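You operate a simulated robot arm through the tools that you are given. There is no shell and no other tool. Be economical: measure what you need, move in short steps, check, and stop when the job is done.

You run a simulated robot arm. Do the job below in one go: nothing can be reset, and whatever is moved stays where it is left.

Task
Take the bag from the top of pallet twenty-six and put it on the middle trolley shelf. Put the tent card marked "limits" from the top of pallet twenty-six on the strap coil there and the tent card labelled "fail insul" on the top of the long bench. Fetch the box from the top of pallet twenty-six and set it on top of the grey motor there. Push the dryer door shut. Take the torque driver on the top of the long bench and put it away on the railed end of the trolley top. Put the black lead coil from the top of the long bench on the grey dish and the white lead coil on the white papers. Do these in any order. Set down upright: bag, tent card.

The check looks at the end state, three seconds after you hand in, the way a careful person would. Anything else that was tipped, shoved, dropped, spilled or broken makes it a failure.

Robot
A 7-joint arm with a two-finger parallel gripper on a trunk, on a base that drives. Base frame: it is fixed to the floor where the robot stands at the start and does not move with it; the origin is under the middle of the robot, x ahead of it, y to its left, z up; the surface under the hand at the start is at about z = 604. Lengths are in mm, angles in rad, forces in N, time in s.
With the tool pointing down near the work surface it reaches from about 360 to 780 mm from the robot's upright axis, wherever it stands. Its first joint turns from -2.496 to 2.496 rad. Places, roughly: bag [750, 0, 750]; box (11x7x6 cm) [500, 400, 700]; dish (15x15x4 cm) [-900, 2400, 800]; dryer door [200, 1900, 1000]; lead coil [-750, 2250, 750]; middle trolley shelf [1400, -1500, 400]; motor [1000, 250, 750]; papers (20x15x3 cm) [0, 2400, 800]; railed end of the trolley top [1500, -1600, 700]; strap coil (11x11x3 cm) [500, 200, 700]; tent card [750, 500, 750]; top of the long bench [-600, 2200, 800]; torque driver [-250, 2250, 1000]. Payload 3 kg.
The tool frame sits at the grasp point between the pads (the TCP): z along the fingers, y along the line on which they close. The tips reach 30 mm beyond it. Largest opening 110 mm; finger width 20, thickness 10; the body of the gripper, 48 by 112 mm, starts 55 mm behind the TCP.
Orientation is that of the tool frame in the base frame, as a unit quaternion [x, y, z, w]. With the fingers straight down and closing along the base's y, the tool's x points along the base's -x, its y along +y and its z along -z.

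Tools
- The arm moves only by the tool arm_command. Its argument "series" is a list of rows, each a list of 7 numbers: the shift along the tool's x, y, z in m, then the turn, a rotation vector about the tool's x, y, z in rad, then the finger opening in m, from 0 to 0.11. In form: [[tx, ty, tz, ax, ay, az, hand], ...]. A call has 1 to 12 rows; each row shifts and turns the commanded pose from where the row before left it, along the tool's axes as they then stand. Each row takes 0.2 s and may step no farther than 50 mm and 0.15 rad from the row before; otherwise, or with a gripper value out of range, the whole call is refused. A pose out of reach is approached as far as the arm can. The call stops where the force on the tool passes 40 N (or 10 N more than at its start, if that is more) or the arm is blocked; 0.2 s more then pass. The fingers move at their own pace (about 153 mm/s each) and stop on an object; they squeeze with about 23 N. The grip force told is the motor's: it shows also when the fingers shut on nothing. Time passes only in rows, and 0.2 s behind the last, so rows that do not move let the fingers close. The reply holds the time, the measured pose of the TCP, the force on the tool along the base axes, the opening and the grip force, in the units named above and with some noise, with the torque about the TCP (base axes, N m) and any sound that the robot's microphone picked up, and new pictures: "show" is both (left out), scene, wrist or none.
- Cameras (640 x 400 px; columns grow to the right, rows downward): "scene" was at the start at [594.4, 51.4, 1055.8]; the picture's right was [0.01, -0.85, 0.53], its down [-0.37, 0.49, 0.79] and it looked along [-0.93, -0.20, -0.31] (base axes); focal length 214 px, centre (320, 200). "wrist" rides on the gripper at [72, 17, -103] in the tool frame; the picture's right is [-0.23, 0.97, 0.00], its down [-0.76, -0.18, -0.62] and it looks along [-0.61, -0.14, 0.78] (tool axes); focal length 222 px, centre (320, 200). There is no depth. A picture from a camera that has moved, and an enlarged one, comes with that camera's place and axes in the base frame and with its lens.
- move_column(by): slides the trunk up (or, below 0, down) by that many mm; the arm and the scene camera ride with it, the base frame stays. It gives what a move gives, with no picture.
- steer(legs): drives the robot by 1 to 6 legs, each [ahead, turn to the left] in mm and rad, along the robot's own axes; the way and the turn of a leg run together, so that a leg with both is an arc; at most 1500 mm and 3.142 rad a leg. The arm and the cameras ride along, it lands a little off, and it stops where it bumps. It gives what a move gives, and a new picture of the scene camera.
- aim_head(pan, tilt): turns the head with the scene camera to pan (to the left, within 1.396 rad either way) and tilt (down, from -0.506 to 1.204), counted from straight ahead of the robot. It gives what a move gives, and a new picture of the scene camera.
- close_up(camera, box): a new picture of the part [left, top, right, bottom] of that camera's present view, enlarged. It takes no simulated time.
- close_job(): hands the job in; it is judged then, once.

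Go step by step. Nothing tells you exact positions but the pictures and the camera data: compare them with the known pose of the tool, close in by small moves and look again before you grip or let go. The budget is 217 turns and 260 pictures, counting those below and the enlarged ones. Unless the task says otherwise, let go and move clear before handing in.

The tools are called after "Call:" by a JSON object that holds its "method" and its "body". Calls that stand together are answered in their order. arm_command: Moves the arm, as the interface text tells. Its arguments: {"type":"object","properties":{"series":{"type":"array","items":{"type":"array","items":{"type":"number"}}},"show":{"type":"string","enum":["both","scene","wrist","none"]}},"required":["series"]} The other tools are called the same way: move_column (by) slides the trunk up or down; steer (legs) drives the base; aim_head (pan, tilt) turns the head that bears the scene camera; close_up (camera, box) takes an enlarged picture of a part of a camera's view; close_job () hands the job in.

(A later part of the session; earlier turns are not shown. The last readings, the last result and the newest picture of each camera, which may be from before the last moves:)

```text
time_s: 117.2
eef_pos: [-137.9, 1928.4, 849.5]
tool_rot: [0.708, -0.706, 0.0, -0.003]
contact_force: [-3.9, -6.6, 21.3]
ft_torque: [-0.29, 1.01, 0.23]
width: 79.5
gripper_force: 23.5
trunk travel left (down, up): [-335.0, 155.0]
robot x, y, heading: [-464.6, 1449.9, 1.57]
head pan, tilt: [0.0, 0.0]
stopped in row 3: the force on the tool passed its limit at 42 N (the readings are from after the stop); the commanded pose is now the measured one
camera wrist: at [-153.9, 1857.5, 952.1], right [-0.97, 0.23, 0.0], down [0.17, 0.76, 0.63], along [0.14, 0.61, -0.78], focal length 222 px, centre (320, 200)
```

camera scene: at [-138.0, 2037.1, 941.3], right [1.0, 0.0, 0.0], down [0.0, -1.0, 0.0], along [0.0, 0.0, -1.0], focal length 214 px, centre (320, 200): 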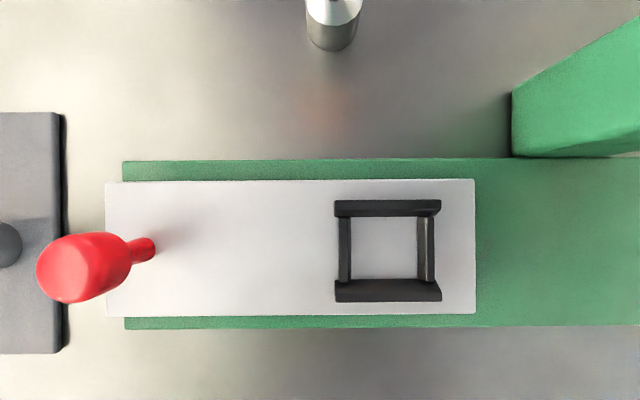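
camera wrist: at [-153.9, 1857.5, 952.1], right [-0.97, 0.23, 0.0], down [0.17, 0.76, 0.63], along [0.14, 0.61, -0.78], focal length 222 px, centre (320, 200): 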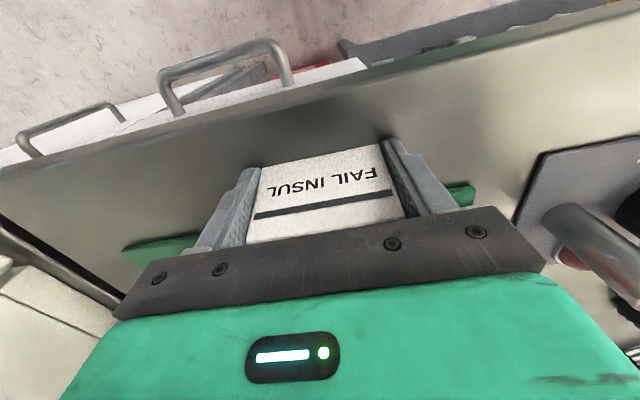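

Contact at TCP ≈ 856: the card stands on the bench. I relieve the pressure, open and rise.

Call:
{"method": "arm_command", "body": {"series": [[0, 0, -0.003, 0, 0, 0, 0.06], [0, 0, 0, 0, 0, 0, 0.09], [0, 0, 0, 0, 0, 0, 0.11], [0, 0, -0.02, 0, 0, 0, 0.11], [0, 0, -0.05, 0, 0, 0, 0.11], [0, 0, -0.05, 0, 0, 0, 0.11], [0, 0, -0.05, 0, 0, 0, 0.11]], "show": "none"}}

Call:
{"method": "aim_head", "body": {"pan": 0.0, "tilt": 0.3}}

```text
time_s: 118.8
eef_pos: [-137.5, 1929.8, 1022.6]
tool_rot: [-0.707, 0.707, -0.001, 0.003]
contact_force: [0.1, 0.5, -0.2]
ft_torque: [-0.03, -0.01, 0.02]
width: 109.8
gripper_force: 0.0
trunk travel left (down, up): [-335.0, 155.0]
robot x, y, heading: [-469.1, 1449.5, 1.572]
head pan, tilt: [0.0, 0.0]
```

```text
time_s: 119.7
eef_pos: [-139.9, 1929.5, 1021.7]
tool_rot: [0.708, -0.706, 0.0, -0.003]
contact_force: [-0.7, -0.6, 0.5]
ft_torque: [0.03, -0.03, 0.0]
width: 110.0
gripper_force: 0.1
trunk travel left (down, up): [-335.0, 155.0]
robot x, y, heading: [-469.1, 1447.9, 1.568]
head pan, tilt: [0.0, 0.3]
camera scene: at [-138.5, 2010.2, 1059.6], right [1.0, 0.0, 0.0], down [0.0, -0.96, 0.29], along [0.0, -0.29, -0.96], focal length 214 px, centre (320, 200)
```

scene: 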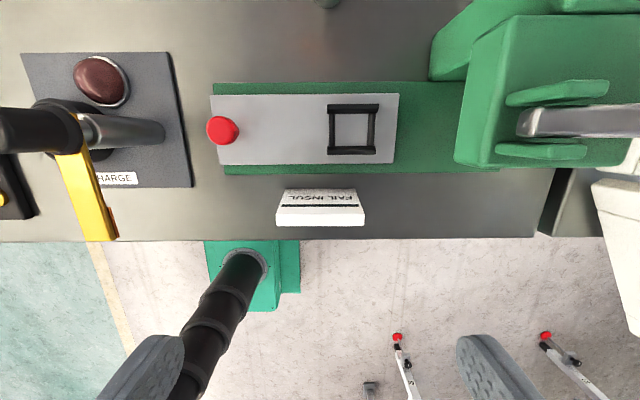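

The FAIL INSUL card stands on the bench. Next the lead coils: I shift the robot right and closer so both the white coil and the papers are in reach.

Call:
{"method": "arm_command", "body": {"series": [[0.007, 0.0471, 0, 0, 0, 0, 0.11], [0.007, 0.0471, 0, 0, 0, 0, 0.11], [0.007, 0.0471, 0, 0, 0, 0, 0.11], [0.007, 0.0471, 0, 0, 0, 0, 0.11], [0.007, 0.0471, 0, 0, 0, 0, 0.11], [0.007, 0.0471, 0, 0, 0, 0, 0.11], [0.007, 0.0471, 0, 0, 0, 0, 0.11]], "show": "none"}}

Call:
{"method": "steer", "body": {"legs": [[0, -1.2], [150, 0], [0, 1.2], [90, 0]]}}

Call:
{"method": "aim_head", "body": {"pan": 0.0, "tilt": -0.5}}

```text
time_s: 121.2
eef_pos: [-467.7, 1882.0, 1021.5]
tool_rot: [0.708, -0.707, -0.002, -0.002]
contact_force: [0.9, -0.3, 0.0]
ft_torque: [-0.01, 0.02, -0.04]
width: 109.9
gripper_force: 0.1
trunk travel left (down, up): [-335.0, 155.0]
robot x, y, heading: [-462.6, 1450.6, 1.57]
head pan, tilt: [0.0, 0.3]
```

```text
time_s: 129.5
eef_pos: [-324.5, 2024.5, 1020.8]
tool_rot: [-0.705, 0.709, 0.0, 0.002]
contact_force: [-0.9, -0.9, 0.4]
ft_torque: [0.02, -0.05, 0.02]
width: 109.9
gripper_force: 0.0
trunk travel left (down, up): [-335.0, 155.0]
robot x, y, heading: [-326.1, 1591.5, 1.563]
head pan, tilt: [0.0, 0.3]
camera scene: at [-324.3, 2103.8, 1058.7], right [1.0, -0.01, 0.0], down [-0.01, -0.96, 0.29], along [0.0, -0.29, -0.96], focal length 214 px, centre (320, 200)
```

scene: 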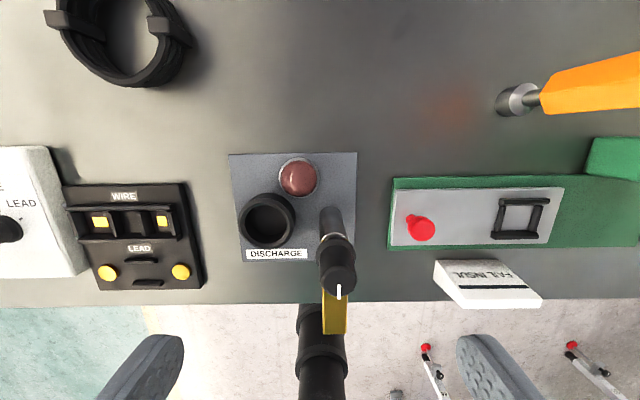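

```text
time_s: 130.6
eef_pos: [-324.2, 2023.1, 1020.8]
tool_rot: [-0.706, 0.708, 0.0, 0.003]
contact_force: [0.0, 0.2, 0.3]
ft_torque: [0.01, -0.01, -0.03]
width: 110.4
gripper_force: 0.1
trunk travel left (down, up): [-335.0, 155.0]
robot x, y, heading: [-319.1, 1588.0, 1.561]
head pan, tilt: [0.0, -0.499]
camera scene: at [-323.8, 2171.4, 1085.7], right [1.0, -0.01, 0.0], down [0.0, -0.88, -0.48], along [0.01, 0.48, -0.88], focal length 214 px, centre (320, 200)
```

scene: 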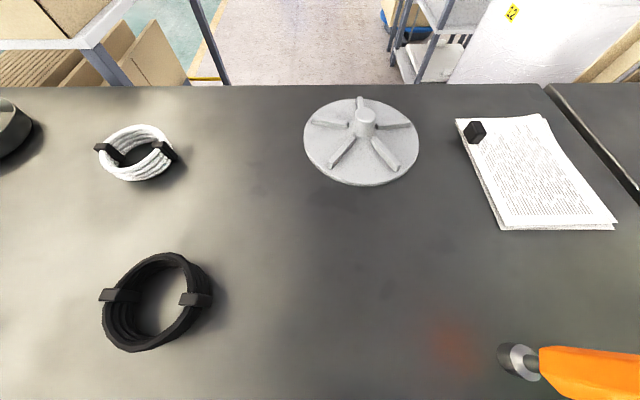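

I see the white coil near (−596, 2388), black coil near (−500, 2210), papers near (−15, 2360). They're far, so I tilt the hand forward 45° and go for the white coil's right wall.

Call:
{"method": "arm_command", "body": {"series": [[0, 0, 0, 0, -0.131, 0, 0.06], [0, 0, 0, 0, -0.131, 0, 0.06], [0, 0, 0, 0, -0.131, 0, 0.06], [0, 0, 0, 0, -0.131, 0, 0.06], [0, 0, 0, 0, -0.131, 0, 0.06], [0, 0, 0, 0, -0.131, 0, 0.06]], "show": "none"}}

Call:
{"method": "arm_command", "body": {"series": [[-0.0207, 0.0254, 0.035, 0, 0, 0, 0.06], [-0.0207, 0.0254, 0.035, 0, 0, 0, 0.06], [-0.0207, 0.0254, 0.035, 0, 0, 0, 0.06], [-0.0207, 0.0254, 0.035, 0, 0, 0, 0.06], [-0.0207, 0.0254, 0.035, 0, 0, 0, 0.06], [-0.0207, 0.0254, 0.035, 0, 0, 0, 0.06], [-0.0207, 0.0254, 0.035, 0, 0, 0, 0.06], [-0.0207, 0.0254, 0.035, 0, 0, 0, 0.06], [-0.0207, 0.0254, 0.035, 0, 0, 0, 0.06]], "show": "none"}}

Call:
{"method": "aim_head", "body": {"pan": 0.0, "tilt": 0.7}}

Call:
{"method": "close_up", "body": {"camera": "wrist", "box": [160, 0, 480, 240]}}

```text
time_s: 132.0
eef_pos: [-326.0, 2118.0, 1069.2]
tool_rot: [-0.652, 0.654, 0.27, 0.273]
contact_force: [0.0, 0.2, 0.2]
ft_torque: [-0.02, 0.0, 0.02]
width: 59.9
gripper_force: 0.0
out of reach, approached as far as the arm can: row 4, 5, 6
trunk travel left (down, up): [-335.0, 155.0]
robot x, y, heading: [-325.6, 1594.6, 1.558]
head pan, tilt: [0.0, -0.499]
```

```text
time_s: 134.0
eef_pos: [-549.5, 2478.1, 976.2]
tool_rot: [-0.65, 0.656, 0.269, 0.273]
contact_force: [0.5, 1.4, -0.8]
ft_torque: [-0.09, 0.03, 0.04]
width: 59.8
gripper_force: 0.0
trunk travel left (down, up): [-335.0, 155.0]
robot x, y, heading: [-322.8, 1593.3, 1.559]
head pan, tilt: [0.0, -0.499]
```

```text
time_s: 135.4
eef_pos: [-552.7, 2475.3, 980.2]
tool_rot: [-0.651, 0.654, 0.271, 0.275]
contact_force: [0.5, 0.8, -0.4]
ft_torque: [-0.01, -0.01, -0.01]
width: 60.0
gripper_force: 0.0
trunk travel left (down, up): [-335.0, 155.0]
robot x, y, heading: [-325.4, 1591.8, 1.563]
head pan, tilt: [0.0, 0.7]
camera scene: at [-552.6, 2473.1, 1045.7], right [1.0, -0.01, 0.0], down [-0.01, -1.0, -0.09], along [0.0, 0.09, -1.0], focal length 214 px, centre (320, 200)
```

scene: 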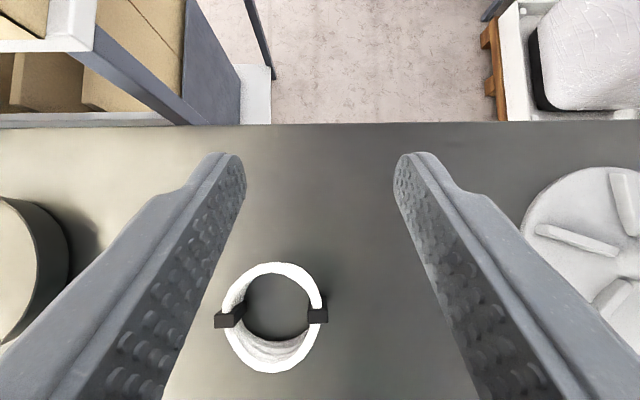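

```text
1.67 times, centred on (320, 120) of wrist
camera zoom: at [-568.8, 2352.0, 1000.2], right [-0.97, 0.17, 0.16], down [0.18, 0.09, 0.98], along [0.15, 0.98, -0.12], focal length 370 px, centre (320, 333)
```

zoom: 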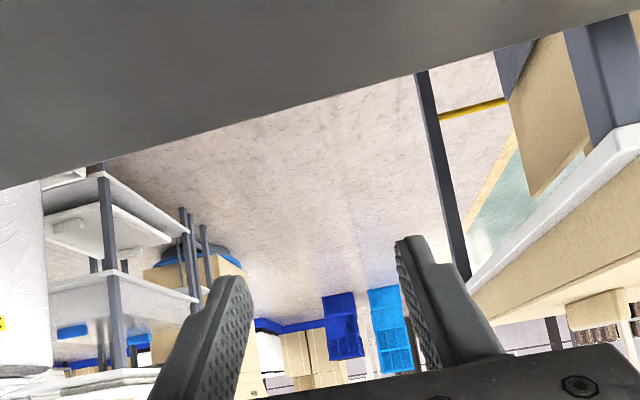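

The tilted arm reaches well. The coil's right wall is near (−556, 2388), top z ≈ 850. I go over it and check.

Call:
{"method": "arm_command", "body": {"series": [[0.0412, 0.001, -0.0035, 0, 0, 0, 0.06], [0.0412, 0.001, -0.0035, 0, 0, 0, 0.06], [0.0412, 0.001, -0.0035, 0, 0, 0, 0.06], [0, 0, 0, 0, 0, 0, 0.06]], "show": "both"}}

```text
time_s: 136.4
eef_pos: [-555.6, 2380.0, 897.1]
tool_rot: [-0.651, 0.654, 0.27, 0.274]
contact_force: [-0.2, -0.3, -0.7]
ft_torque: [-0.02, 0.0, -0.01]
width: 59.8
gripper_force: 0.0
trunk travel left (down, up): [-335.0, 155.0]
robot x, y, heading: [-321.6, 1593.5, 1.561]
head pan, tilt: [0.0, 0.7]
camera scene: at [-555.0, 2377.7, 963.1], right [1.0, -0.01, 0.0], down [-0.01, -1.0, -0.09], along [0.0, 0.09, -1.0], focal length 214 px, centre (320, 200)
camera wrist: at [-571.2, 2256.6, 917.9], right [-0.97, 0.17, 0.16], down [0.18, 0.09, 0.98], along [0.15, 0.98, -0.12], focal length 222 px, centre (320, 200)
```

scene: 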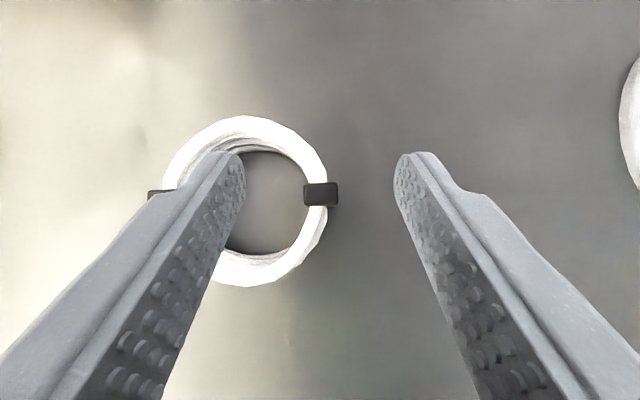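
wrist: 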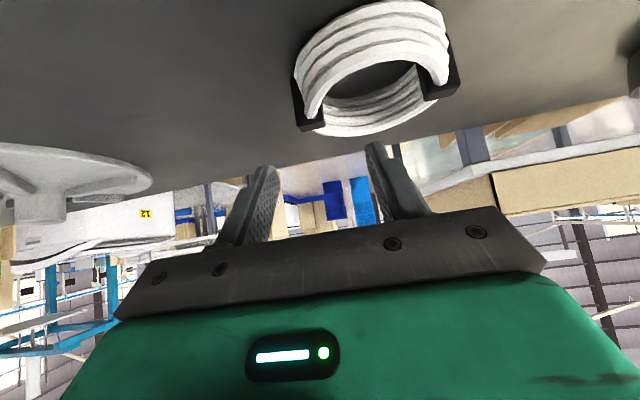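

Aligned: the right tie sits on the grip line. Descend straight and close.

Call:
{"method": "arm_command", "body": {"series": [[0.0108, 0, 0.0108, 0, 0, 0, 0.052], [0.0108, 0, 0.0108, 0, 0, 0, 0.052], [0.0108, 0, 0.0108, 0, 0, 0, 0.052], [0, 0, 0, 0, 0, 0, 0.052]], "show": "both"}}

```text
time_s: 137.4
eef_pos: [-556.3, 2380.3, 852.4]
tool_rot: [-0.652, 0.654, 0.271, 0.273]
contact_force: [-0.2, -0.1, 0.2]
ft_torque: [0.02, 0.01, -0.03]
width: 52.0
gripper_force: 0.0
trunk travel left (down, up): [-335.0, 155.0]
robot x, y, heading: [-323.2, 1590.3, 1.567]
head pan, tilt: [0.0, 0.7]
camera scene: at [-555.8, 2378.1, 917.5], right [1.0, -0.01, 0.0], down [-0.01, -1.0, -0.09], along [0.0, 0.09, -1.0], focal length 214 px, centre (320, 200)
camera wrist: at [-572.0, 2257.0, 872.3], right [-0.97, 0.17, 0.16], down [0.18, 0.09, 0.98], along [0.15, 0.98, -0.12], focal length 222 px, centre (320, 200)
```

scene: 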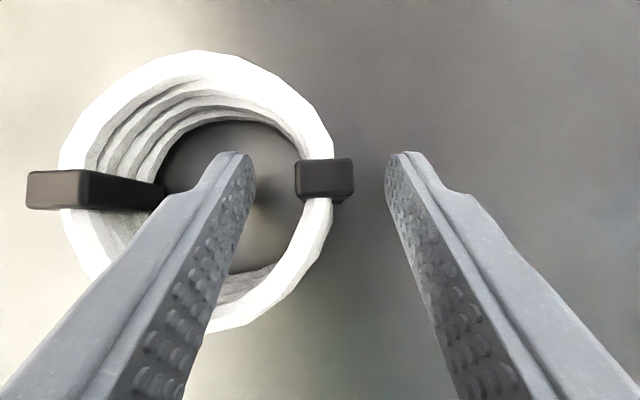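
wrist: 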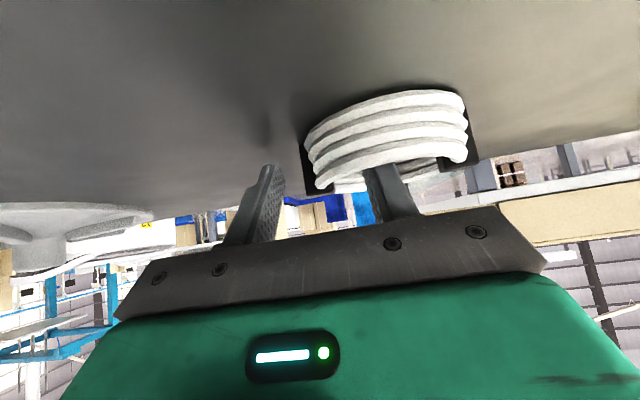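

Tie between the pads. Close and lift slightly.

Call:
{"method": "arm_command", "body": {"series": [[0.001, 0, 0.001, 0, 0, 0, 0.0], [0, 0, 0, 0, 0, 0, 0.0], [0, 0, 0, 0, 0, 0, 0.0], [-0.0141, 0, -0.0141, 0, 0, 0, 0.0], [-0.0283, 0, -0.0283, 0, 0, 0, 0.0]], "show": "both"}}

```text
time_s: 138.6
eef_pos: [-555.4, 2379.8, 911.2]
tool_rot: [-0.651, 0.655, 0.27, 0.274]
contact_force: [0.5, 0.8, -1.1]
ft_torque: [0.0, -0.1, -0.01]
width: 27.2
gripper_force: 23.5
trunk travel left (down, up): [-335.0, 155.0]
robot x, y, heading: [-319.6, 1591.4, 1.563]
head pan, tilt: [0.0, 0.7]
camera scene: at [-556.2, 2377.3, 976.2], right [1.0, -0.01, 0.0], down [-0.01, -1.0, -0.09], along [0.0, 0.09, -1.0], focal length 214 px, centre (320, 200)
camera wrist: at [-572.5, 2256.1, 931.2], right [-0.97, 0.17, 0.16], down [0.18, 0.09, 0.98], along [0.15, 0.98, -0.12], focal length 222 px, centre (320, 200)
```

scene: 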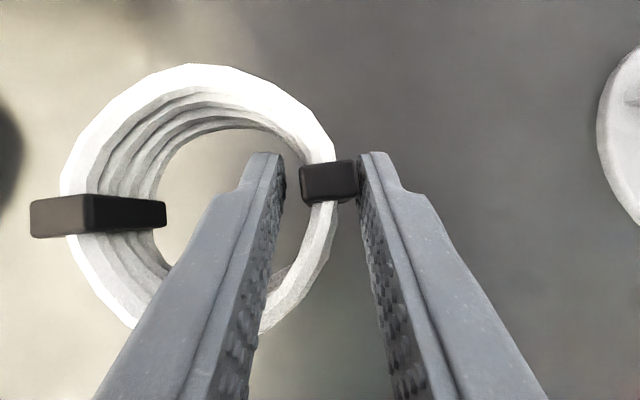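
wrist: 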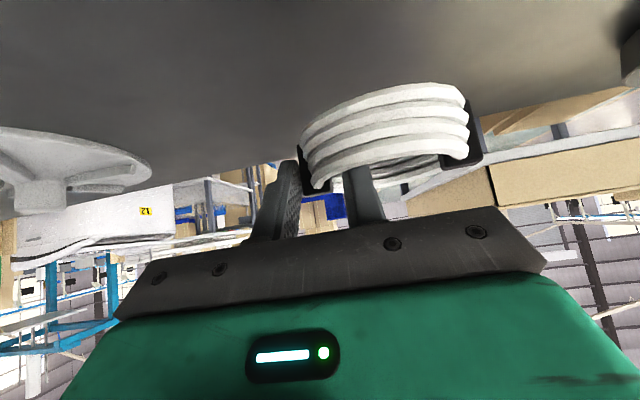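

White coil is held level. Raise and carry it right, over the impeller, to above the papers.

Call:
{"method": "arm_command", "body": {"series": [[-0.025, 0, -0.025, 0, 0, 0, 0.0], [-0.025, 0, -0.025, 0, 0, 0, 0.0]], "show": "none"}}

Call:
{"method": "arm_command", "body": {"series": [[0.0026, -0.0481, -0.0026, 0, 0, 0, 0.0], [0.0026, -0.0481, -0.0026, 0, 0, 0, 0.0], [0.0026, -0.0481, -0.0026, 0, 0, 0, 0.0], [0.0026, -0.0481, -0.0026, 0, 0, 0, 0.0], [0.0026, -0.0481, -0.0026, 0, 0, 0, 0.0], [0.0026, -0.0481, -0.0026, 0, 0, 0, 0.0], [0.0026, -0.0481, -0.0026, 0, 0, 0, 0.0], [0.0026, -0.0481, -0.0026, 0, 0, 0, 0.0], [0.0026, -0.0481, -0.0026, 0, 0, 0, 0.0], [0.0026, -0.0481, -0.0026, 0, 0, 0, 0.0], [0.0026, -0.0481, -0.0026, 0, 0, 0, 0.0], [0.0026, -0.0481, -0.0026, 0, 0, 0, 0.0]], "show": "both"}}

```text
time_s: 139.2
eef_pos: [-555.0, 2377.7, 981.1]
tool_rot: [-0.651, 0.654, 0.271, 0.273]
contact_force: [0.0, 0.5, -1.1]
ft_torque: [0.02, -0.04, 0.0]
width: 27.3
gripper_force: 22.7
trunk travel left (down, up): [-335.0, 155.0]
robot x, y, heading: [-321.2, 1588.5, 1.557]
head pan, tilt: [0.0, 0.7]
```

```text
time_s: 141.8
eef_pos: [21.4, 2333.0, 982.4]
tool_rot: [-0.652, 0.654, 0.27, 0.273]
contact_force: [-0.2, 0.8, -0.8]
ft_torque: [-0.04, -0.08, -0.04]
width: 27.2
gripper_force: 23.1
trunk travel left (down, up): [-335.0, 155.0]
robot x, y, heading: [-322.1, 1593.5, 1.562]
head pan, tilt: [0.0, 0.7]
camera scene: at [20.7, 2330.5, 1047.6], right [1.0, 0.0, 0.0], down [0.0, -1.0, -0.09], along [0.0, 0.09, -1.0], focal length 214 px, centre (320, 200)
camera wrist: at [4.7, 2209.4, 1002.5], right [-0.97, 0.16, 0.16], down [0.18, 0.09, 0.98], along [0.15, 0.98, -0.12], focal length 222 px, centre (320, 200)
```

scene: 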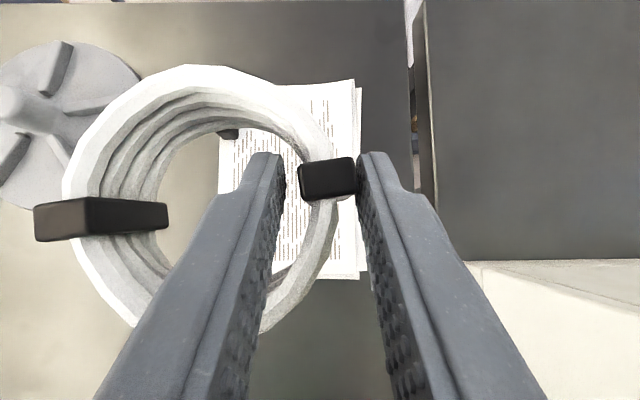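
wrist: 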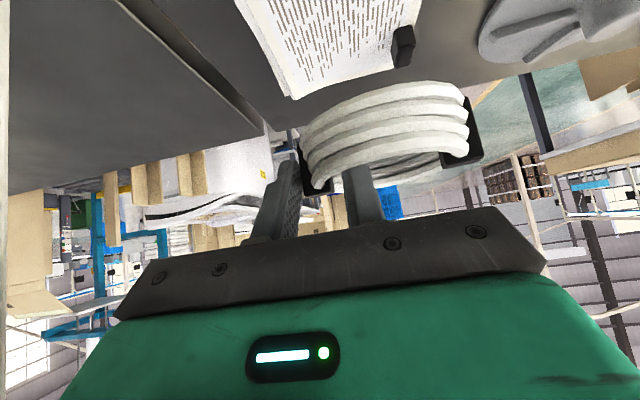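

Papers are centred near (−12, 2377), coil centre at (−19, 2342). I shift 11 mm right, 8 mm back and lower.

Call:
{"method": "arm_command", "body": {"series": [[0.0222, -0.0037, 0.0259, 0, 0, 0, 0.0], [0.0222, -0.0037, 0.0259, 0, 0, 0, 0.0], [0.0222, -0.0037, 0.0259, 0, 0, 0, 0.0], [0, 0, 0, 0, 0, 0, 0.0]], "show": "both"}}

Call:
{"method": "arm_command", "body": {"series": [[0.0042, 0, 0.0042, 0, 0, 0, 0.0], [0.0042, 0, 0.0042, 0, 0, 0, 0.0], [0, 0, 0, 0, 0, 0, 0.0]], "show": "none"}}

```text
time_s: 142.8
eef_pos: [34.1, 2340.4, 881.2]
tool_rot: [-0.652, 0.654, 0.271, 0.273]
contact_force: [-0.3, -0.4, -2.9]
ft_torque: [-0.02, -0.03, -0.01]
width: 27.0
gripper_force: 23.3
trunk travel left (down, up): [-335.0, 155.0]
robot x, y, heading: [-320.0, 1593.8, 1.562]
head pan, tilt: [0.0, 0.7]
camera scene: at [32.9, 2338.4, 946.2], right [1.0, -0.01, 0.0], down [0.0, -1.0, -0.09], along [0.0, 0.09, -1.0], focal length 214 px, centre (320, 200)
camera wrist: at [16.8, 2217.2, 900.9], right [-0.97, 0.17, 0.16], down [0.18, 0.09, 0.98], along [0.15, 0.98, -0.12], focal length 222 px, centre (320, 200)
```

scene: 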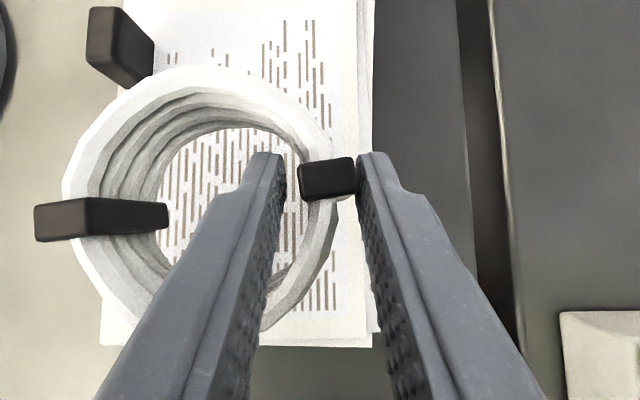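
wrist: 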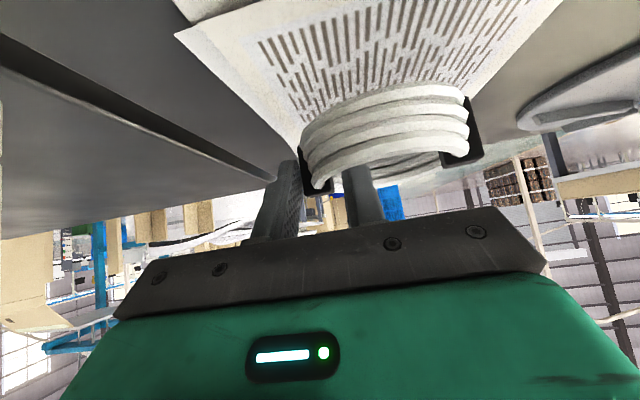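

```text
time_s: 143.6
eef_pos: [32.6, 2340.0, 869.0]
tool_rot: [-0.651, 0.654, 0.271, 0.273]
contact_force: [-0.1, 1.4, -1.7]
ft_torque: [-0.02, -0.05, -0.01]
width: 26.9
gripper_force: 22.7
trunk travel left (down, up): [-335.0, 155.0]
robot x, y, heading: [-322.3, 1593.8, 1.564]
head pan, tilt: [0.0, 0.7]
```

Over the papers and clear of the clip. Continue lowering gently.

Call:
{"method": "arm_command", "body": {"series": [[0.0021, 0, 0.0021, 0, 0, 0, 0.0], [0.0014, 0, 0.0014, 0, 0, 0, 0.0], [0, 0, 0, 0, 0, 0, 0.0]], "show": "none"}}

Call:
{"method": "arm_command", "body": {"series": [[0.0014, 0, 0.0014, 0, 0, 0, 0.0], [0.0014, 0, 0.0014, 0, 0, 0, 0.0], [0, 0, 0, 0, 0, 0, 0.0]], "show": "none"}}

Call:
{"method": "arm_command", "body": {"series": [[0.0014, 0, 0.0014, 0, 0, 0, 0.0], [0.0014, 0, 0.0014, 0, 0, 0, 0.0], [0, 0, 0, 0, 0, 0, 0.0]], "show": "wrist"}}

```text
time_s: 144.4
eef_pos: [33.4, 2339.7, 864.5]
tool_rot: [-0.652, 0.654, 0.271, 0.273]
contact_force: [-0.9, -0.6, -2.0]
ft_torque: [0.02, -0.06, -0.01]
width: 26.8
gripper_force: 22.8
trunk travel left (down, up): [-335.0, 155.0]
robot x, y, heading: [-320.1, 1594.7, 1.562]
head pan, tilt: [0.0, 0.7]
```

```text
time_s: 145.2
eef_pos: [32.2, 2339.2, 860.4]
tool_rot: [-0.651, 0.654, 0.269, 0.273]
contact_force: [-0.3, -0.6, -1.6]
ft_torque: [0.0, -0.12, 0.01]
width: 26.4
gripper_force: 22.9
trunk travel left (down, up): [-335.0, 155.0]
robot x, y, heading: [-321.8, 1589.7, 1.556]
head pan, tilt: [0.0, 0.7]
```

```text
time_s: 146.0
eef_pos: [33.2, 2339.9, 858.4]
tool_rot: [-0.65, 0.654, 0.271, 0.275]
contact_force: [4.6, 5.6, 25.4]
ft_torque: [-0.94, 0.72, 0.06]
width: 26.8
gripper_force: 22.9
trunk travel left (down, up): [-335.0, 155.0]
robot x, y, heading: [-321.2, 1590.8, 1.562]
head pan, tilt: [0.0, 0.7]
camera wrist: at [16.6, 2217.1, 879.1], right [-0.97, 0.17, 0.16], down [0.17, 0.09, 0.98], along [0.15, 0.98, -0.12], focal length 222 px, centre (320, 200)
```

wrist: 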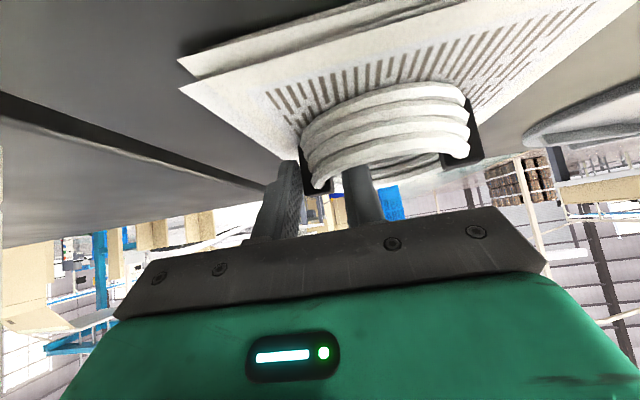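

Contact on the papers. Ease up a hair, open to 52 mm and rise straight.

Call:
{"method": "arm_command", "body": {"series": [[-0.001, 0, -0.001, 0, 0, 0, 0.0], [0, 0, 0, 0, 0, 0, 0.045], [0, 0, 0, 0, 0, 0, 0.05], [-0.015, 0, -0.015, 0, 0, 0, 0.05], [-0.03, 0, -0.03, 0, 0, 0, 0.05], [-0.03, 0, -0.03, 0, 0, 0, 0.05], [-0.03, 0, -0.03, 0, 0, 0, 0.05]], "show": "scene"}}

```text
time_s: 147.6
eef_pos: [33.5, 2339.3, 1006.1]
tool_rot: [-0.651, 0.655, 0.27, 0.273]
contact_force: [0.5, 0.9, -0.7]
ft_torque: [-0.01, 0.01, -0.01]
width: 50.2
gripper_force: 0.1
trunk travel left (down, up): [-335.0, 155.0]
robot x, y, heading: [-321.5, 1592.6, 1.561]
head pan, tilt: [0.0, 0.7]
camera scene: at [32.5, 2338.1, 1071.3], right [1.0, -0.01, 0.0], down [-0.01, -1.0, -0.09], along [0.0, 0.09, -1.0], focal length 214 px, centre (320, 200)
```

scene: 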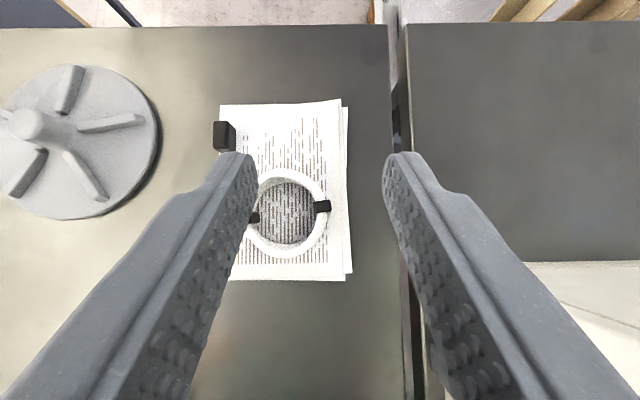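

White coil sits on the papers. Retract and move the robot left for the black coil and dish.

Call:
{"method": "arm_command", "body": {"series": [[0.011, 0.0393, -0.0189, 0, 0, 0, 0.05], [0.011, 0.0393, -0.0189, 0, 0, 0, 0.05], [0.011, 0.0393, -0.0189, 0, 0, 0, 0.05], [0.011, 0.0393, -0.0189, 0, 0, 0, 0.05], [0.011, 0.0393, -0.0189, 0, 0, 0, 0.05], [0.011, 0.0393, -0.0189, 0, 0, 0, 0.05], [0.011, 0.0393, -0.0189, 0, 0, 0, 0.05], [0.011, 0.0393, -0.0189, 0, 0, 0, 0.05], [0.011, 0.0393, -0.0189, 0, 0, 0, 0.05]], "show": "none"}}

Call:
{"method": "steer", "body": {"legs": [[-150, 0], [0, 1.571], [440, 0], [0, -1.571], [150, 0]]}}

Call:
{"method": "aim_head", "body": {"pan": 0.0, "tilt": 0.4}}

```text
time_s: 149.6
eef_pos: [-321.9, 2151.1, 1055.8]
tool_rot: [-0.65, 0.655, 0.271, 0.274]
contact_force: [1.4, 0.9, 0.9]
ft_torque: [0.02, 0.04, 0.03]
width: 50.0
gripper_force: 0.1
trunk travel left (down, up): [-335.0, 155.0]
robot x, y, heading: [-322.5, 1590.3, 1.56]
head pan, tilt: [0.0, 0.7]
```

```text
time_s: 154.9
eef_pos: [-888.9, 1459.7, 1055.2]
tool_rot: [0.923, -0.018, -0.384, -0.011]
contact_force: [-0.3, -0.4, -0.6]
ft_torque: [0.07, -0.02, -0.06]
width: 50.1
gripper_force: 0.0
trunk travel left (down, up): [-335.0, 155.0]
robot x, y, heading: [-328.7, 1498.1, 3.103]
head pan, tilt: [0.0, 0.7]
stopped in leg 2: the robot was blocked; the commanded pose is now the measured one
camera scene: at [-888.8, 1457.4, 1122.1], right [0.04, 1.0, 0.01], down [1.0, -0.04, -0.09], along [-0.09, 0.01, -1.0], focal length 214 px, centre (320, 200)
```

scene: 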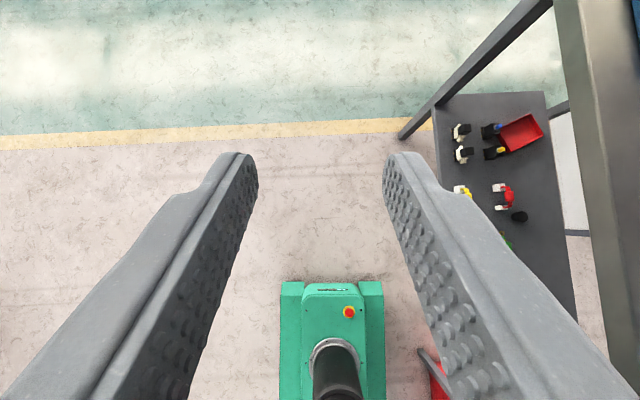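

```text
time_s: 155.7
eef_pos: [-888.3, 1462.3, 1058.2]
tool_rot: [0.923, -0.019, -0.384, -0.01]
contact_force: [0.0, 0.0, -0.4]
ft_torque: [0.01, 0.0, -0.02]
width: 50.0
gripper_force: 0.0
trunk travel left (down, up): [-335.0, 155.0]
robot x, y, heading: [-324.1, 1493.5, 3.104]
head pan, tilt: [0.0, 0.4]
camera scene: at [-913.0, 1460.4, 1136.0], right [0.04, 1.0, 0.0], down [0.92, -0.04, -0.38], along [-0.38, 0.02, -0.93], focal length 214 px, centre (320, 200)
```

scene: 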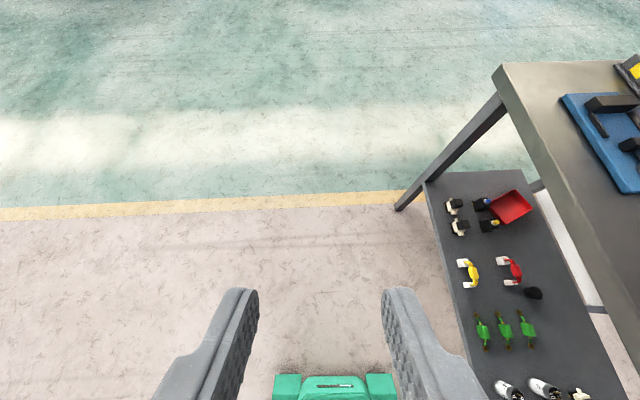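

I continue the leg: ahead, turn to face the bench, and close in.

Call:
{"method": "steer", "body": {"legs": [[430, 0]]}}

Call:
{"method": "steer", "body": {"legs": [[0, -1.535], [80, 0]]}}

```text
time_s: 158.3
eef_pos: [-1316.6, 1479.0, 1056.7]
tool_rot: [0.923, -0.019, -0.384, -0.01]
contact_force: [-0.1, 0.2, -0.1]
ft_torque: [0.03, 0.04, 0.0]
width: 50.2
gripper_force: 0.1
trunk travel left (down, up): [-335.0, 155.0]
robot x, y, heading: [-754.1, 1512.0, 3.104]
head pan, tilt: [0.0, 0.4]
camera scene: at [-1341.5, 1477.3, 1136.1], right [0.04, 1.0, 0.0], down [0.92, -0.04, -0.38], along [-0.38, 0.02, -0.93], focal length 214 px, centre (320, 200)
```

scene: 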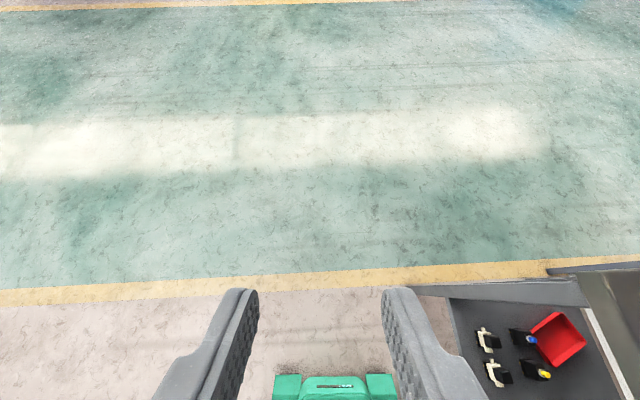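

```text
time_s: 162.4
eef_pos: [-827.1, 2075.2, 1057.9]
tool_rot: [0.661, -0.644, -0.276, -0.269]
contact_force: [1.5, 0.8, 0.9]
ft_torque: [-0.03, 0.05, 0.04]
width: 50.1
gripper_force: 0.2
trunk travel left (down, up): [-335.0, 155.0]
robot x, y, heading: [-808.9, 1512.2, 1.603]
head pan, tilt: [0.0, 0.4]
stopped in leg 1: the robot was blocked; the commanded pose is now the measured one
camera scene: at [-828.0, 2098.3, 1136.9], right [1.0, 0.03, 0.0], down [0.03, -0.93, -0.38], along [-0.01, 0.38, -0.93], focal length 214 px, centre (320, 200)
```

scene: 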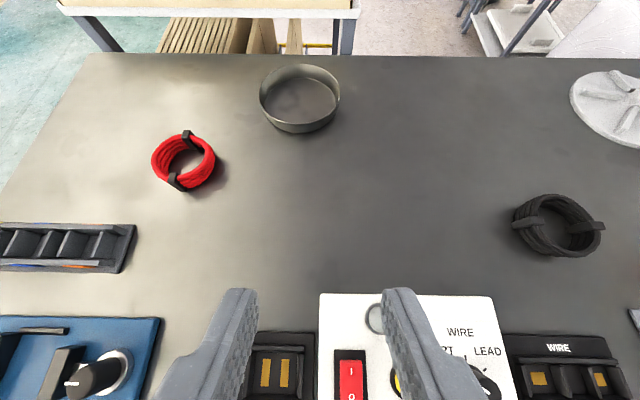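

Dish is at about (−873, 2419), black coil at (−492, 2191). I move 70 mm nearer.

Call:
{"method": "steer", "body": {"legs": [[75, 0]]}}

```text
time_s: 163.5
eef_pos: [-831.0, 2150.8, 1058.9]
tool_rot: [0.663, -0.643, -0.275, -0.268]
contact_force: [0.7, 0.0, 0.4]
ft_torque: [0.03, -0.01, -0.01]
width: 50.0
gripper_force: 0.1
trunk travel left (down, up): [-335.0, 155.0]
robot x, y, heading: [-812.0, 1589.6, 1.601]
head pan, tilt: [0.0, 0.4]
camera scene: at [-832.0, 2173.8, 1137.5], right [1.0, 0.03, 0.0], down [0.03, -0.92, -0.38], along [-0.01, 0.38, -0.93], focal length 214 px, centre (320, 200)
```

scene: 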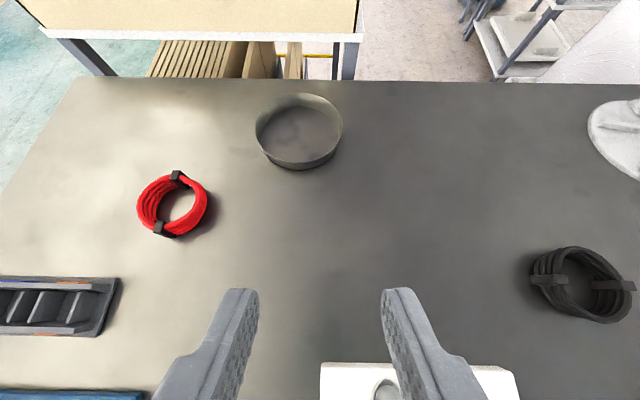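

Go to the black coil's right wall, near (−455, 2185).

Call:
{"method": "arm_command", "body": {"series": [[0.0096, -0.0419, 0.0123, 0, 0, 0, 0.06], [0.0096, -0.0419, 0.0123, 0, 0, 0, 0.06], [0.0096, -0.0419, 0.0123, 0, 0, 0, 0.06], [0.0096, -0.0419, 0.0123, 0, 0, 0, 0.06], [0.0096, -0.0419, 0.0123, 0, 0, 0, 0.06], [0.0096, -0.0419, 0.0123, 0, 0, 0, 0.06], [0.0096, -0.0419, 0.0123, 0, 0, 0, 0.06], [0.0096, -0.0419, 0.0123, 0, 0, 0, 0.06], [0.0096, -0.0419, 0.0123, 0, 0, 0, 0.06]], "show": "none"}}

Call:
{"method": "aim_head", "body": {"pan": 0.0, "tilt": 0.7}}

```text
time_s: 165.5
eef_pos: [-454.2, 2182.0, 921.0]
tool_rot: [0.661, -0.644, -0.275, -0.269]
contact_force: [0.4, -0.7, 0.5]
ft_torque: [-0.06, -0.06, -0.03]
width: 60.0
gripper_force: 0.1
trunk travel left (down, up): [-335.0, 155.0]
robot x, y, heading: [-812.7, 1587.0, 1.602]
head pan, tilt: [0.0, 0.4]
```

```text
time_s: 166.3
eef_pos: [-455.6, 2181.0, 920.6]
tool_rot: [0.662, -0.643, -0.275, -0.269]
contact_force: [1.2, -0.6, -0.2]
ft_torque: [-0.03, 0.0, 0.01]
width: 60.1
gripper_force: 0.1
trunk travel left (down, up): [-335.0, 155.0]
robot x, y, heading: [-810.9, 1592.3, 1.6]
head pan, tilt: [0.0, 0.7]
camera scene: at [-455.1, 2179.4, 986.0], right [1.0, 0.03, 0.0], down [0.03, -1.0, -0.09], along [0.0, 0.09, -1.0], focal length 214 px, centre (320, 200)
```

scene: 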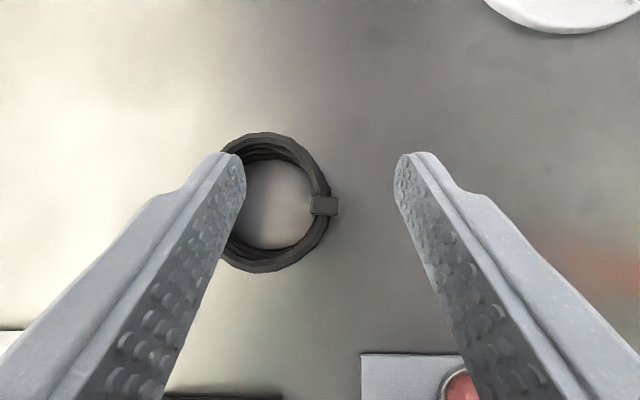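

Aligned with the tie within 3 mm. Descend and grip.

Call:
{"method": "arm_command", "body": {"series": [[0.016, -0.001, 0.016, 0, 0, 0, 0.056], [0.016, -0.001, 0.016, 0, 0, 0, 0.052], [0.0155, -0.001, 0.0155, 0, 0, 0, 0.052], [0, 0, 0, 0, 0, 0, 0.052]], "show": "scene"}}

```text
time_s: 167.3
eef_pos: [-451.0, 2180.4, 853.4]
tool_rot: [0.663, -0.643, -0.275, -0.268]
contact_force: [0.7, 0.9, 0.7]
ft_torque: [-0.02, 0.01, -0.02]
width: 51.8
gripper_force: 0.0
trunk travel left (down, up): [-335.0, 155.0]
robot x, y, heading: [-812.4, 1589.4, 1.603]
head pan, tilt: [0.0, 0.7]
camera scene: at [-451.6, 2179.0, 918.5], right [1.0, 0.03, 0.0], down [0.03, -1.0, -0.09], along [0.0, 0.09, -1.0], focal length 214 px, centre (320, 200)
```

scene: 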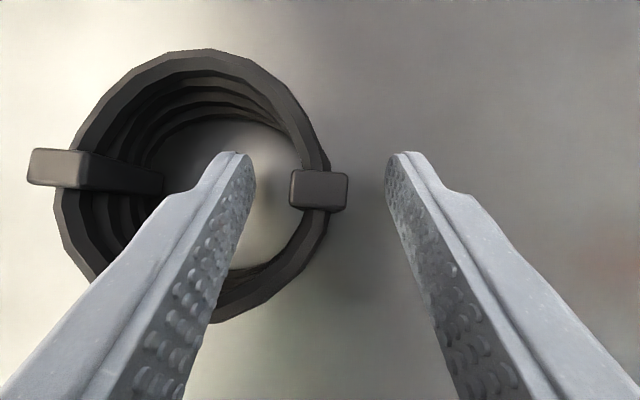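

Close and lift.

Call:
{"method": "arm_command", "body": {"series": [[0, 0, 0, 0, 0, 0, 0.0], [0, 0, 0, 0, 0, 0, 0.0], [0, 0, 0, 0, 0, 0, 0.0], [-0.0141, 0, -0.0141, 0, 0, 0, 0.0], [-0.0283, 0, -0.0283, 0, 0, 0, 0.0], [-0.0283, 0, -0.0283, 0, 0, 0, 0.0]], "show": "scene"}}

```text
time_s: 168.7
eef_pos: [-451.2, 2179.6, 952.3]
tool_rot: [0.661, -0.644, -0.275, -0.269]
contact_force: [0.4, -0.6, -2.1]
ft_torque: [-0.01, -0.04, -0.01]
width: 25.7
gripper_force: 22.7
trunk travel left (down, up): [-335.0, 155.0]
robot x, y, heading: [-810.6, 1590.6, 1.6]
head pan, tilt: [0.0, 0.7]
camera scene: at [-450.6, 2178.8, 1018.0], right [1.0, 0.03, 0.0], down [0.03, -1.0, -0.09], along [0.0, 0.09, -1.0], focal length 214 px, centre (320, 200)
```

scene: 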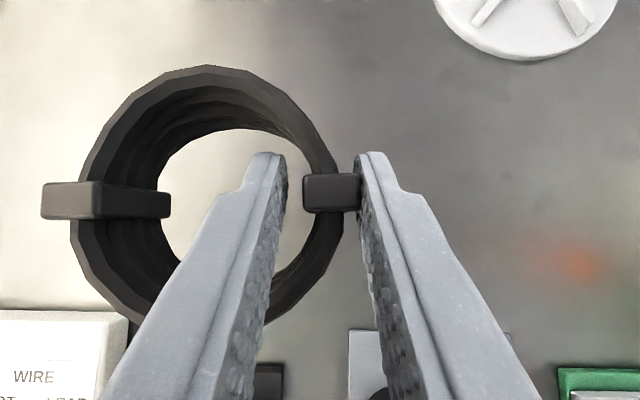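

Black coil held. Carry to above the dish.

Call:
{"method": "arm_command", "body": {"series": [[-0.0179, 0.0381, 0.0165, 0, 0, 0, 0.0], [-0.0179, 0.0381, 0.0165, 0, 0, 0, 0.0], [-0.0179, 0.0381, 0.0165, 0, 0, 0, 0.0], [-0.0179, 0.0381, 0.0165, 0, 0, 0, 0.0], [-0.0179, 0.0381, 0.0165, 0, 0, 0, 0.0], [-0.0179, 0.0381, 0.0165, 0, 0, 0, 0.0], [-0.0179, 0.0381, 0.0165, 0, 0, 0, 0.0], [-0.0179, 0.0381, 0.0165, 0, 0, 0, 0.0], [-0.0179, 0.0381, 0.0165, 0, 0, 0, 0.0], [-0.0179, 0.0381, 0.0165, 0, 0, 0, 0.0]], "show": "both"}}

```text
time_s: 170.9
eef_pos: [-840.4, 2410.9, 962.3]
tool_rot: [0.662, -0.644, -0.274, -0.268]
contact_force: [1.1, 0.2, -0.9]
ft_torque: [-0.02, -0.01, 0.02]
width: 25.4
gripper_force: 23.7
trunk travel left (down, up): [-335.0, 155.0]
robot x, y, heading: [-810.1, 1591.4, 1.596]
head pan, tilt: [0.0, 0.7]
camera scene: at [-839.6, 2410.5, 1027.9], right [1.0, 0.03, 0.0], down [0.03, -1.0, -0.09], along [0.0, 0.09, -1.0], focal length 214 px, centre (320, 200)
camera wrist: at [-851.6, 2288.8, 982.9], right [-0.98, 0.13, 0.16], down [0.17, 0.1, 0.98], along [0.11, 0.99, -0.12], focal length 222 px, centre (320, 200)
```

scene: 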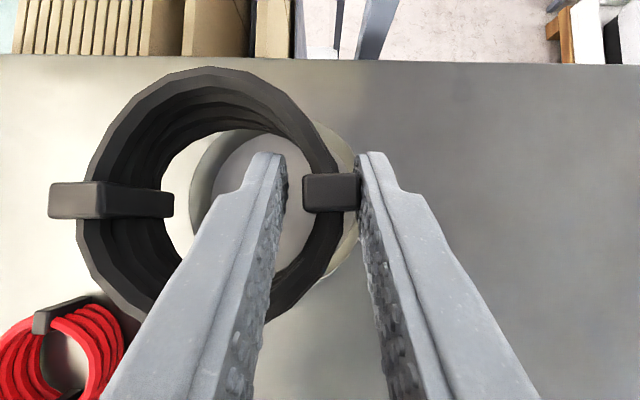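
wrist: 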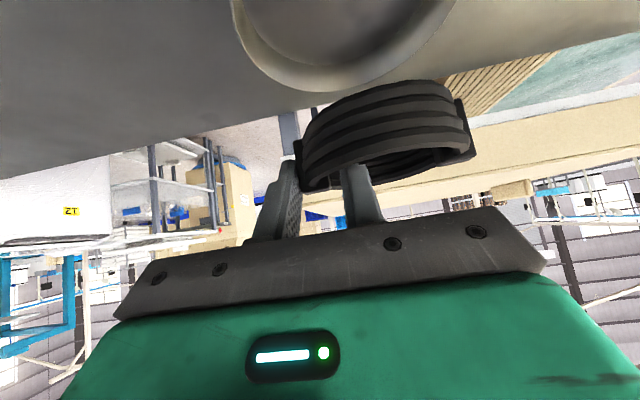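

Coil is nearly concentric with the dish. Shift 5 mm left and lower into it.

Call:
{"method": "arm_command", "body": {"series": [[0.029, 0.0025, 0.029, 0, 0, 0, 0.0], [0.029, 0.0025, 0.029, 0, 0, 0, 0.0], [0, 0, 0, 0, 0, 0, 0.0]], "show": "both"}}

```text
time_s: 171.7
eef_pos: [-843.8, 2412.7, 881.7]
tool_rot: [0.662, -0.643, -0.274, -0.268]
contact_force: [0.3, -0.2, -0.8]
ft_torque: [-0.02, -0.08, 0.0]
width: 25.4
gripper_force: 23.0
trunk travel left (down, up): [-335.0, 155.0]
robot x, y, heading: [-812.8, 1589.0, 1.601]
head pan, tilt: [0.0, 0.7]
camera scene: at [-844.5, 2410.6, 945.7], right [1.0, 0.03, 0.0], down [0.03, -1.0, -0.09], along [0.0, 0.09, -1.0], focal length 214 px, centre (320, 200)
camera wrist: at [-856.3, 2288.9, 900.6], right [-0.98, 0.13, 0.16], down [0.17, 0.1, 0.98], along [0.11, 0.99, -0.12], focal length 222 px, centre (320, 200)
```

scene: 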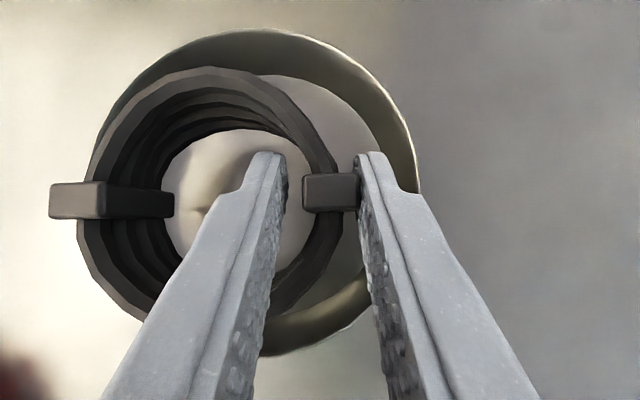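
wrist: 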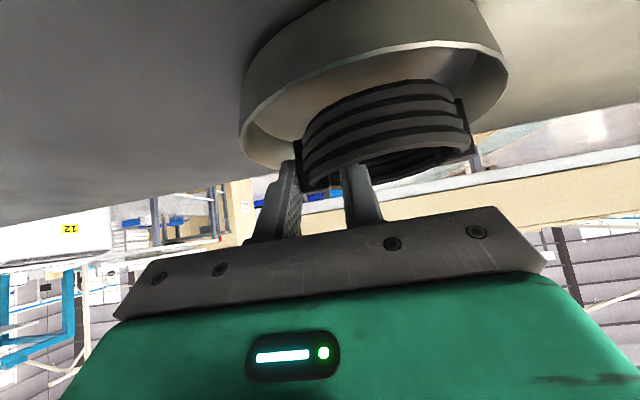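

Dish centre reads (−871, 2422); the left tie would be close to the rim, so I shift back 5 mm right and continue down.

Call:
{"method": "arm_command", "body": {"series": [[0.0042, -0.0055, 0.0042, 0, 0, 0, 0.0], [0.0042, 0, 0.0042, 0, 0, 0, 0.0], [0, 0, 0, 0, 0, 0, 0.0]], "show": "scene"}}

```text
time_s: 172.5
eef_pos: [-838.8, 2412.3, 868.4]
tool_rot: [0.662, -0.643, -0.275, -0.269]
contact_force: [1.1, 0.1, -1.5]
ft_torque: [0.03, -0.1, -0.03]
width: 24.9
gripper_force: 22.9
trunk travel left (down, up): [-335.0, 155.0]
robot x, y, heading: [-815.5, 1589.2, 1.597]
head pan, tilt: [0.0, 0.7]
camera scene: at [-839.0, 2410.7, 934.0], right [1.0, 0.03, 0.0], down [0.03, -1.0, -0.09], along [0.0, 0.09, -1.0], focal length 214 px, centre (320, 200)
```

scene: 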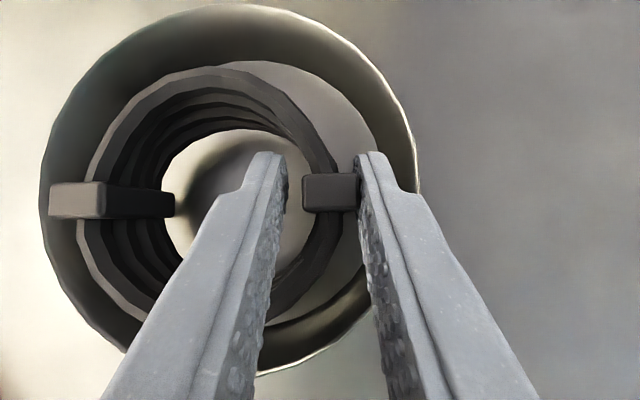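

Fits inside the rim. Lower in small steps.

Call:
{"method": "arm_command", "body": {"series": [[0.0021, -0.001, 0.0021, 0, 0, 0, 0.0], [0.0021, 0, 0.0021, 0, 0, 0, 0.0], [0, 0, 0, 0, 0, 0, 0.0]], "show": "none"}}

Call:
{"method": "arm_command", "body": {"series": [[0.0021, 0, 0.0021, 0, 0, 0, 0.0], [0.0014, 0, 0.0014, 0, 0, 0, 0.0], [0, 0, 0, 0, 0, 0, 0.0]], "show": "none"}}

Call:
{"method": "arm_command", "body": {"series": [[0.0014, 0, 0.0014, 0, 0, 0, 0.0], [0, 0, 0, 0, 0, 0, 0.0]], "show": "scene"}}

```text
time_s: 173.3
eef_pos: [-837.9, 2412.3, 862.0]
tool_rot: [0.662, -0.642, -0.276, -0.269]
contact_force: [-0.5, -0.3, -2.4]
ft_torque: [-0.02, -0.09, -0.01]
width: 25.2
gripper_force: 22.8
trunk travel left (down, up): [-335.0, 155.0]
robot x, y, heading: [-809.8, 1590.5, 1.594]
head pan, tilt: [0.0, 0.7]
```

```text
time_s: 174.1
eef_pos: [-836.4, 2411.7, 860.3]
tool_rot: [0.662, -0.643, -0.276, -0.269]
contact_force: [2.0, -1.2, 9.6]
ft_torque: [-0.37, 0.68, 0.2]
width: 25.0
gripper_force: 23.2
trunk travel left (down, up): [-335.0, 155.0]
robot x, y, heading: [-811.2, 1590.9, 1.601]
head pan, tilt: [0.0, 0.7]
```

```text
time_s: 174.7
eef_pos: [-837.3, 2411.2, 858.6]
tool_rot: [0.662, -0.643, -0.277, -0.269]
contact_force: [3.0, 0.5, 20.8]
ft_torque: [-0.82, 0.7, 0.11]
width: 25.0
gripper_force: 22.8
trunk travel left (down, up): [-335.0, 155.0]
robot x, y, heading: [-812.3, 1591.7, 1.601]
head pan, tilt: [0.0, 0.7]
camera scene: at [-837.2, 2410.5, 923.9], right [1.0, 0.03, 0.0], down [0.03, -1.0, -0.09], along [0.0, 0.09, -1.0], focal length 214 px, centre (320, 200)
```

scene: 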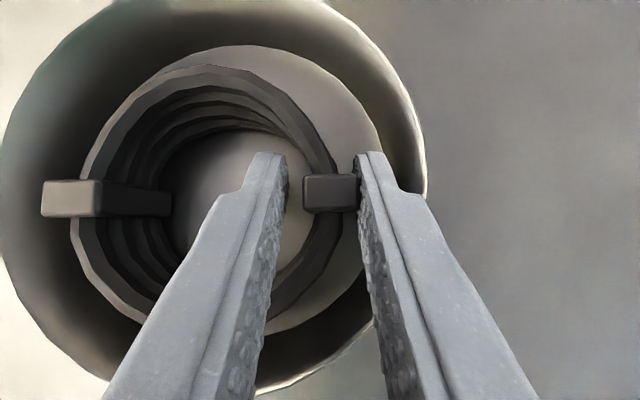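

Seated on the dish floor. Ease, open slightly to 36 mm and rise.

Call:
{"method": "arm_command", "body": {"series": [[-0.001, 0, -0.001, 0, 0, 0, 0.0], [0, 0, 0, 0, 0, 0, 0.036], [0, 0, 0, 0, 0, 0, 0.036], [-0.01, 0, -0.01, 0, 0, 0, 0.036], [-0.015, 0, -0.015, 0, 0, 0, 0.036], [-0.03, 0, -0.03, 0, 0, 0, 0.036], [-0.03, 0, -0.03, 0, 0, 0, 0.036], [-0.03, 0, -0.03, 0, 0, 0, 0.036]], "show": "scene"}}

```text
time_s: 176.5
eef_pos: [-838.1, 2413.4, 1018.8]
tool_rot: [0.662, -0.643, -0.275, -0.269]
contact_force: [0.3, -0.1, 0.0]
ft_torque: [-0.01, -0.02, -0.04]
width: 36.0
gripper_force: 0.1
trunk travel left (down, up): [-335.0, 155.0]
robot x, y, heading: [-811.6, 1588.6, 1.605]
head pan, tilt: [0.0, 0.7]
camera scene: at [-839.2, 2410.8, 1084.9], right [1.0, 0.03, 0.0], down [0.03, -1.0, -0.09], along [0.0, 0.09, -1.0], focal length 214 px, centre (320, 200)
```

scene: 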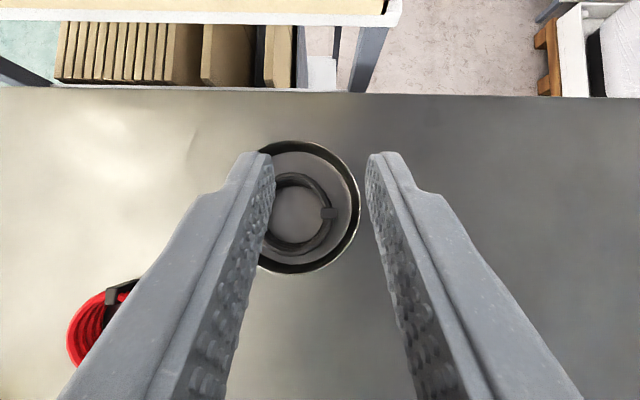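

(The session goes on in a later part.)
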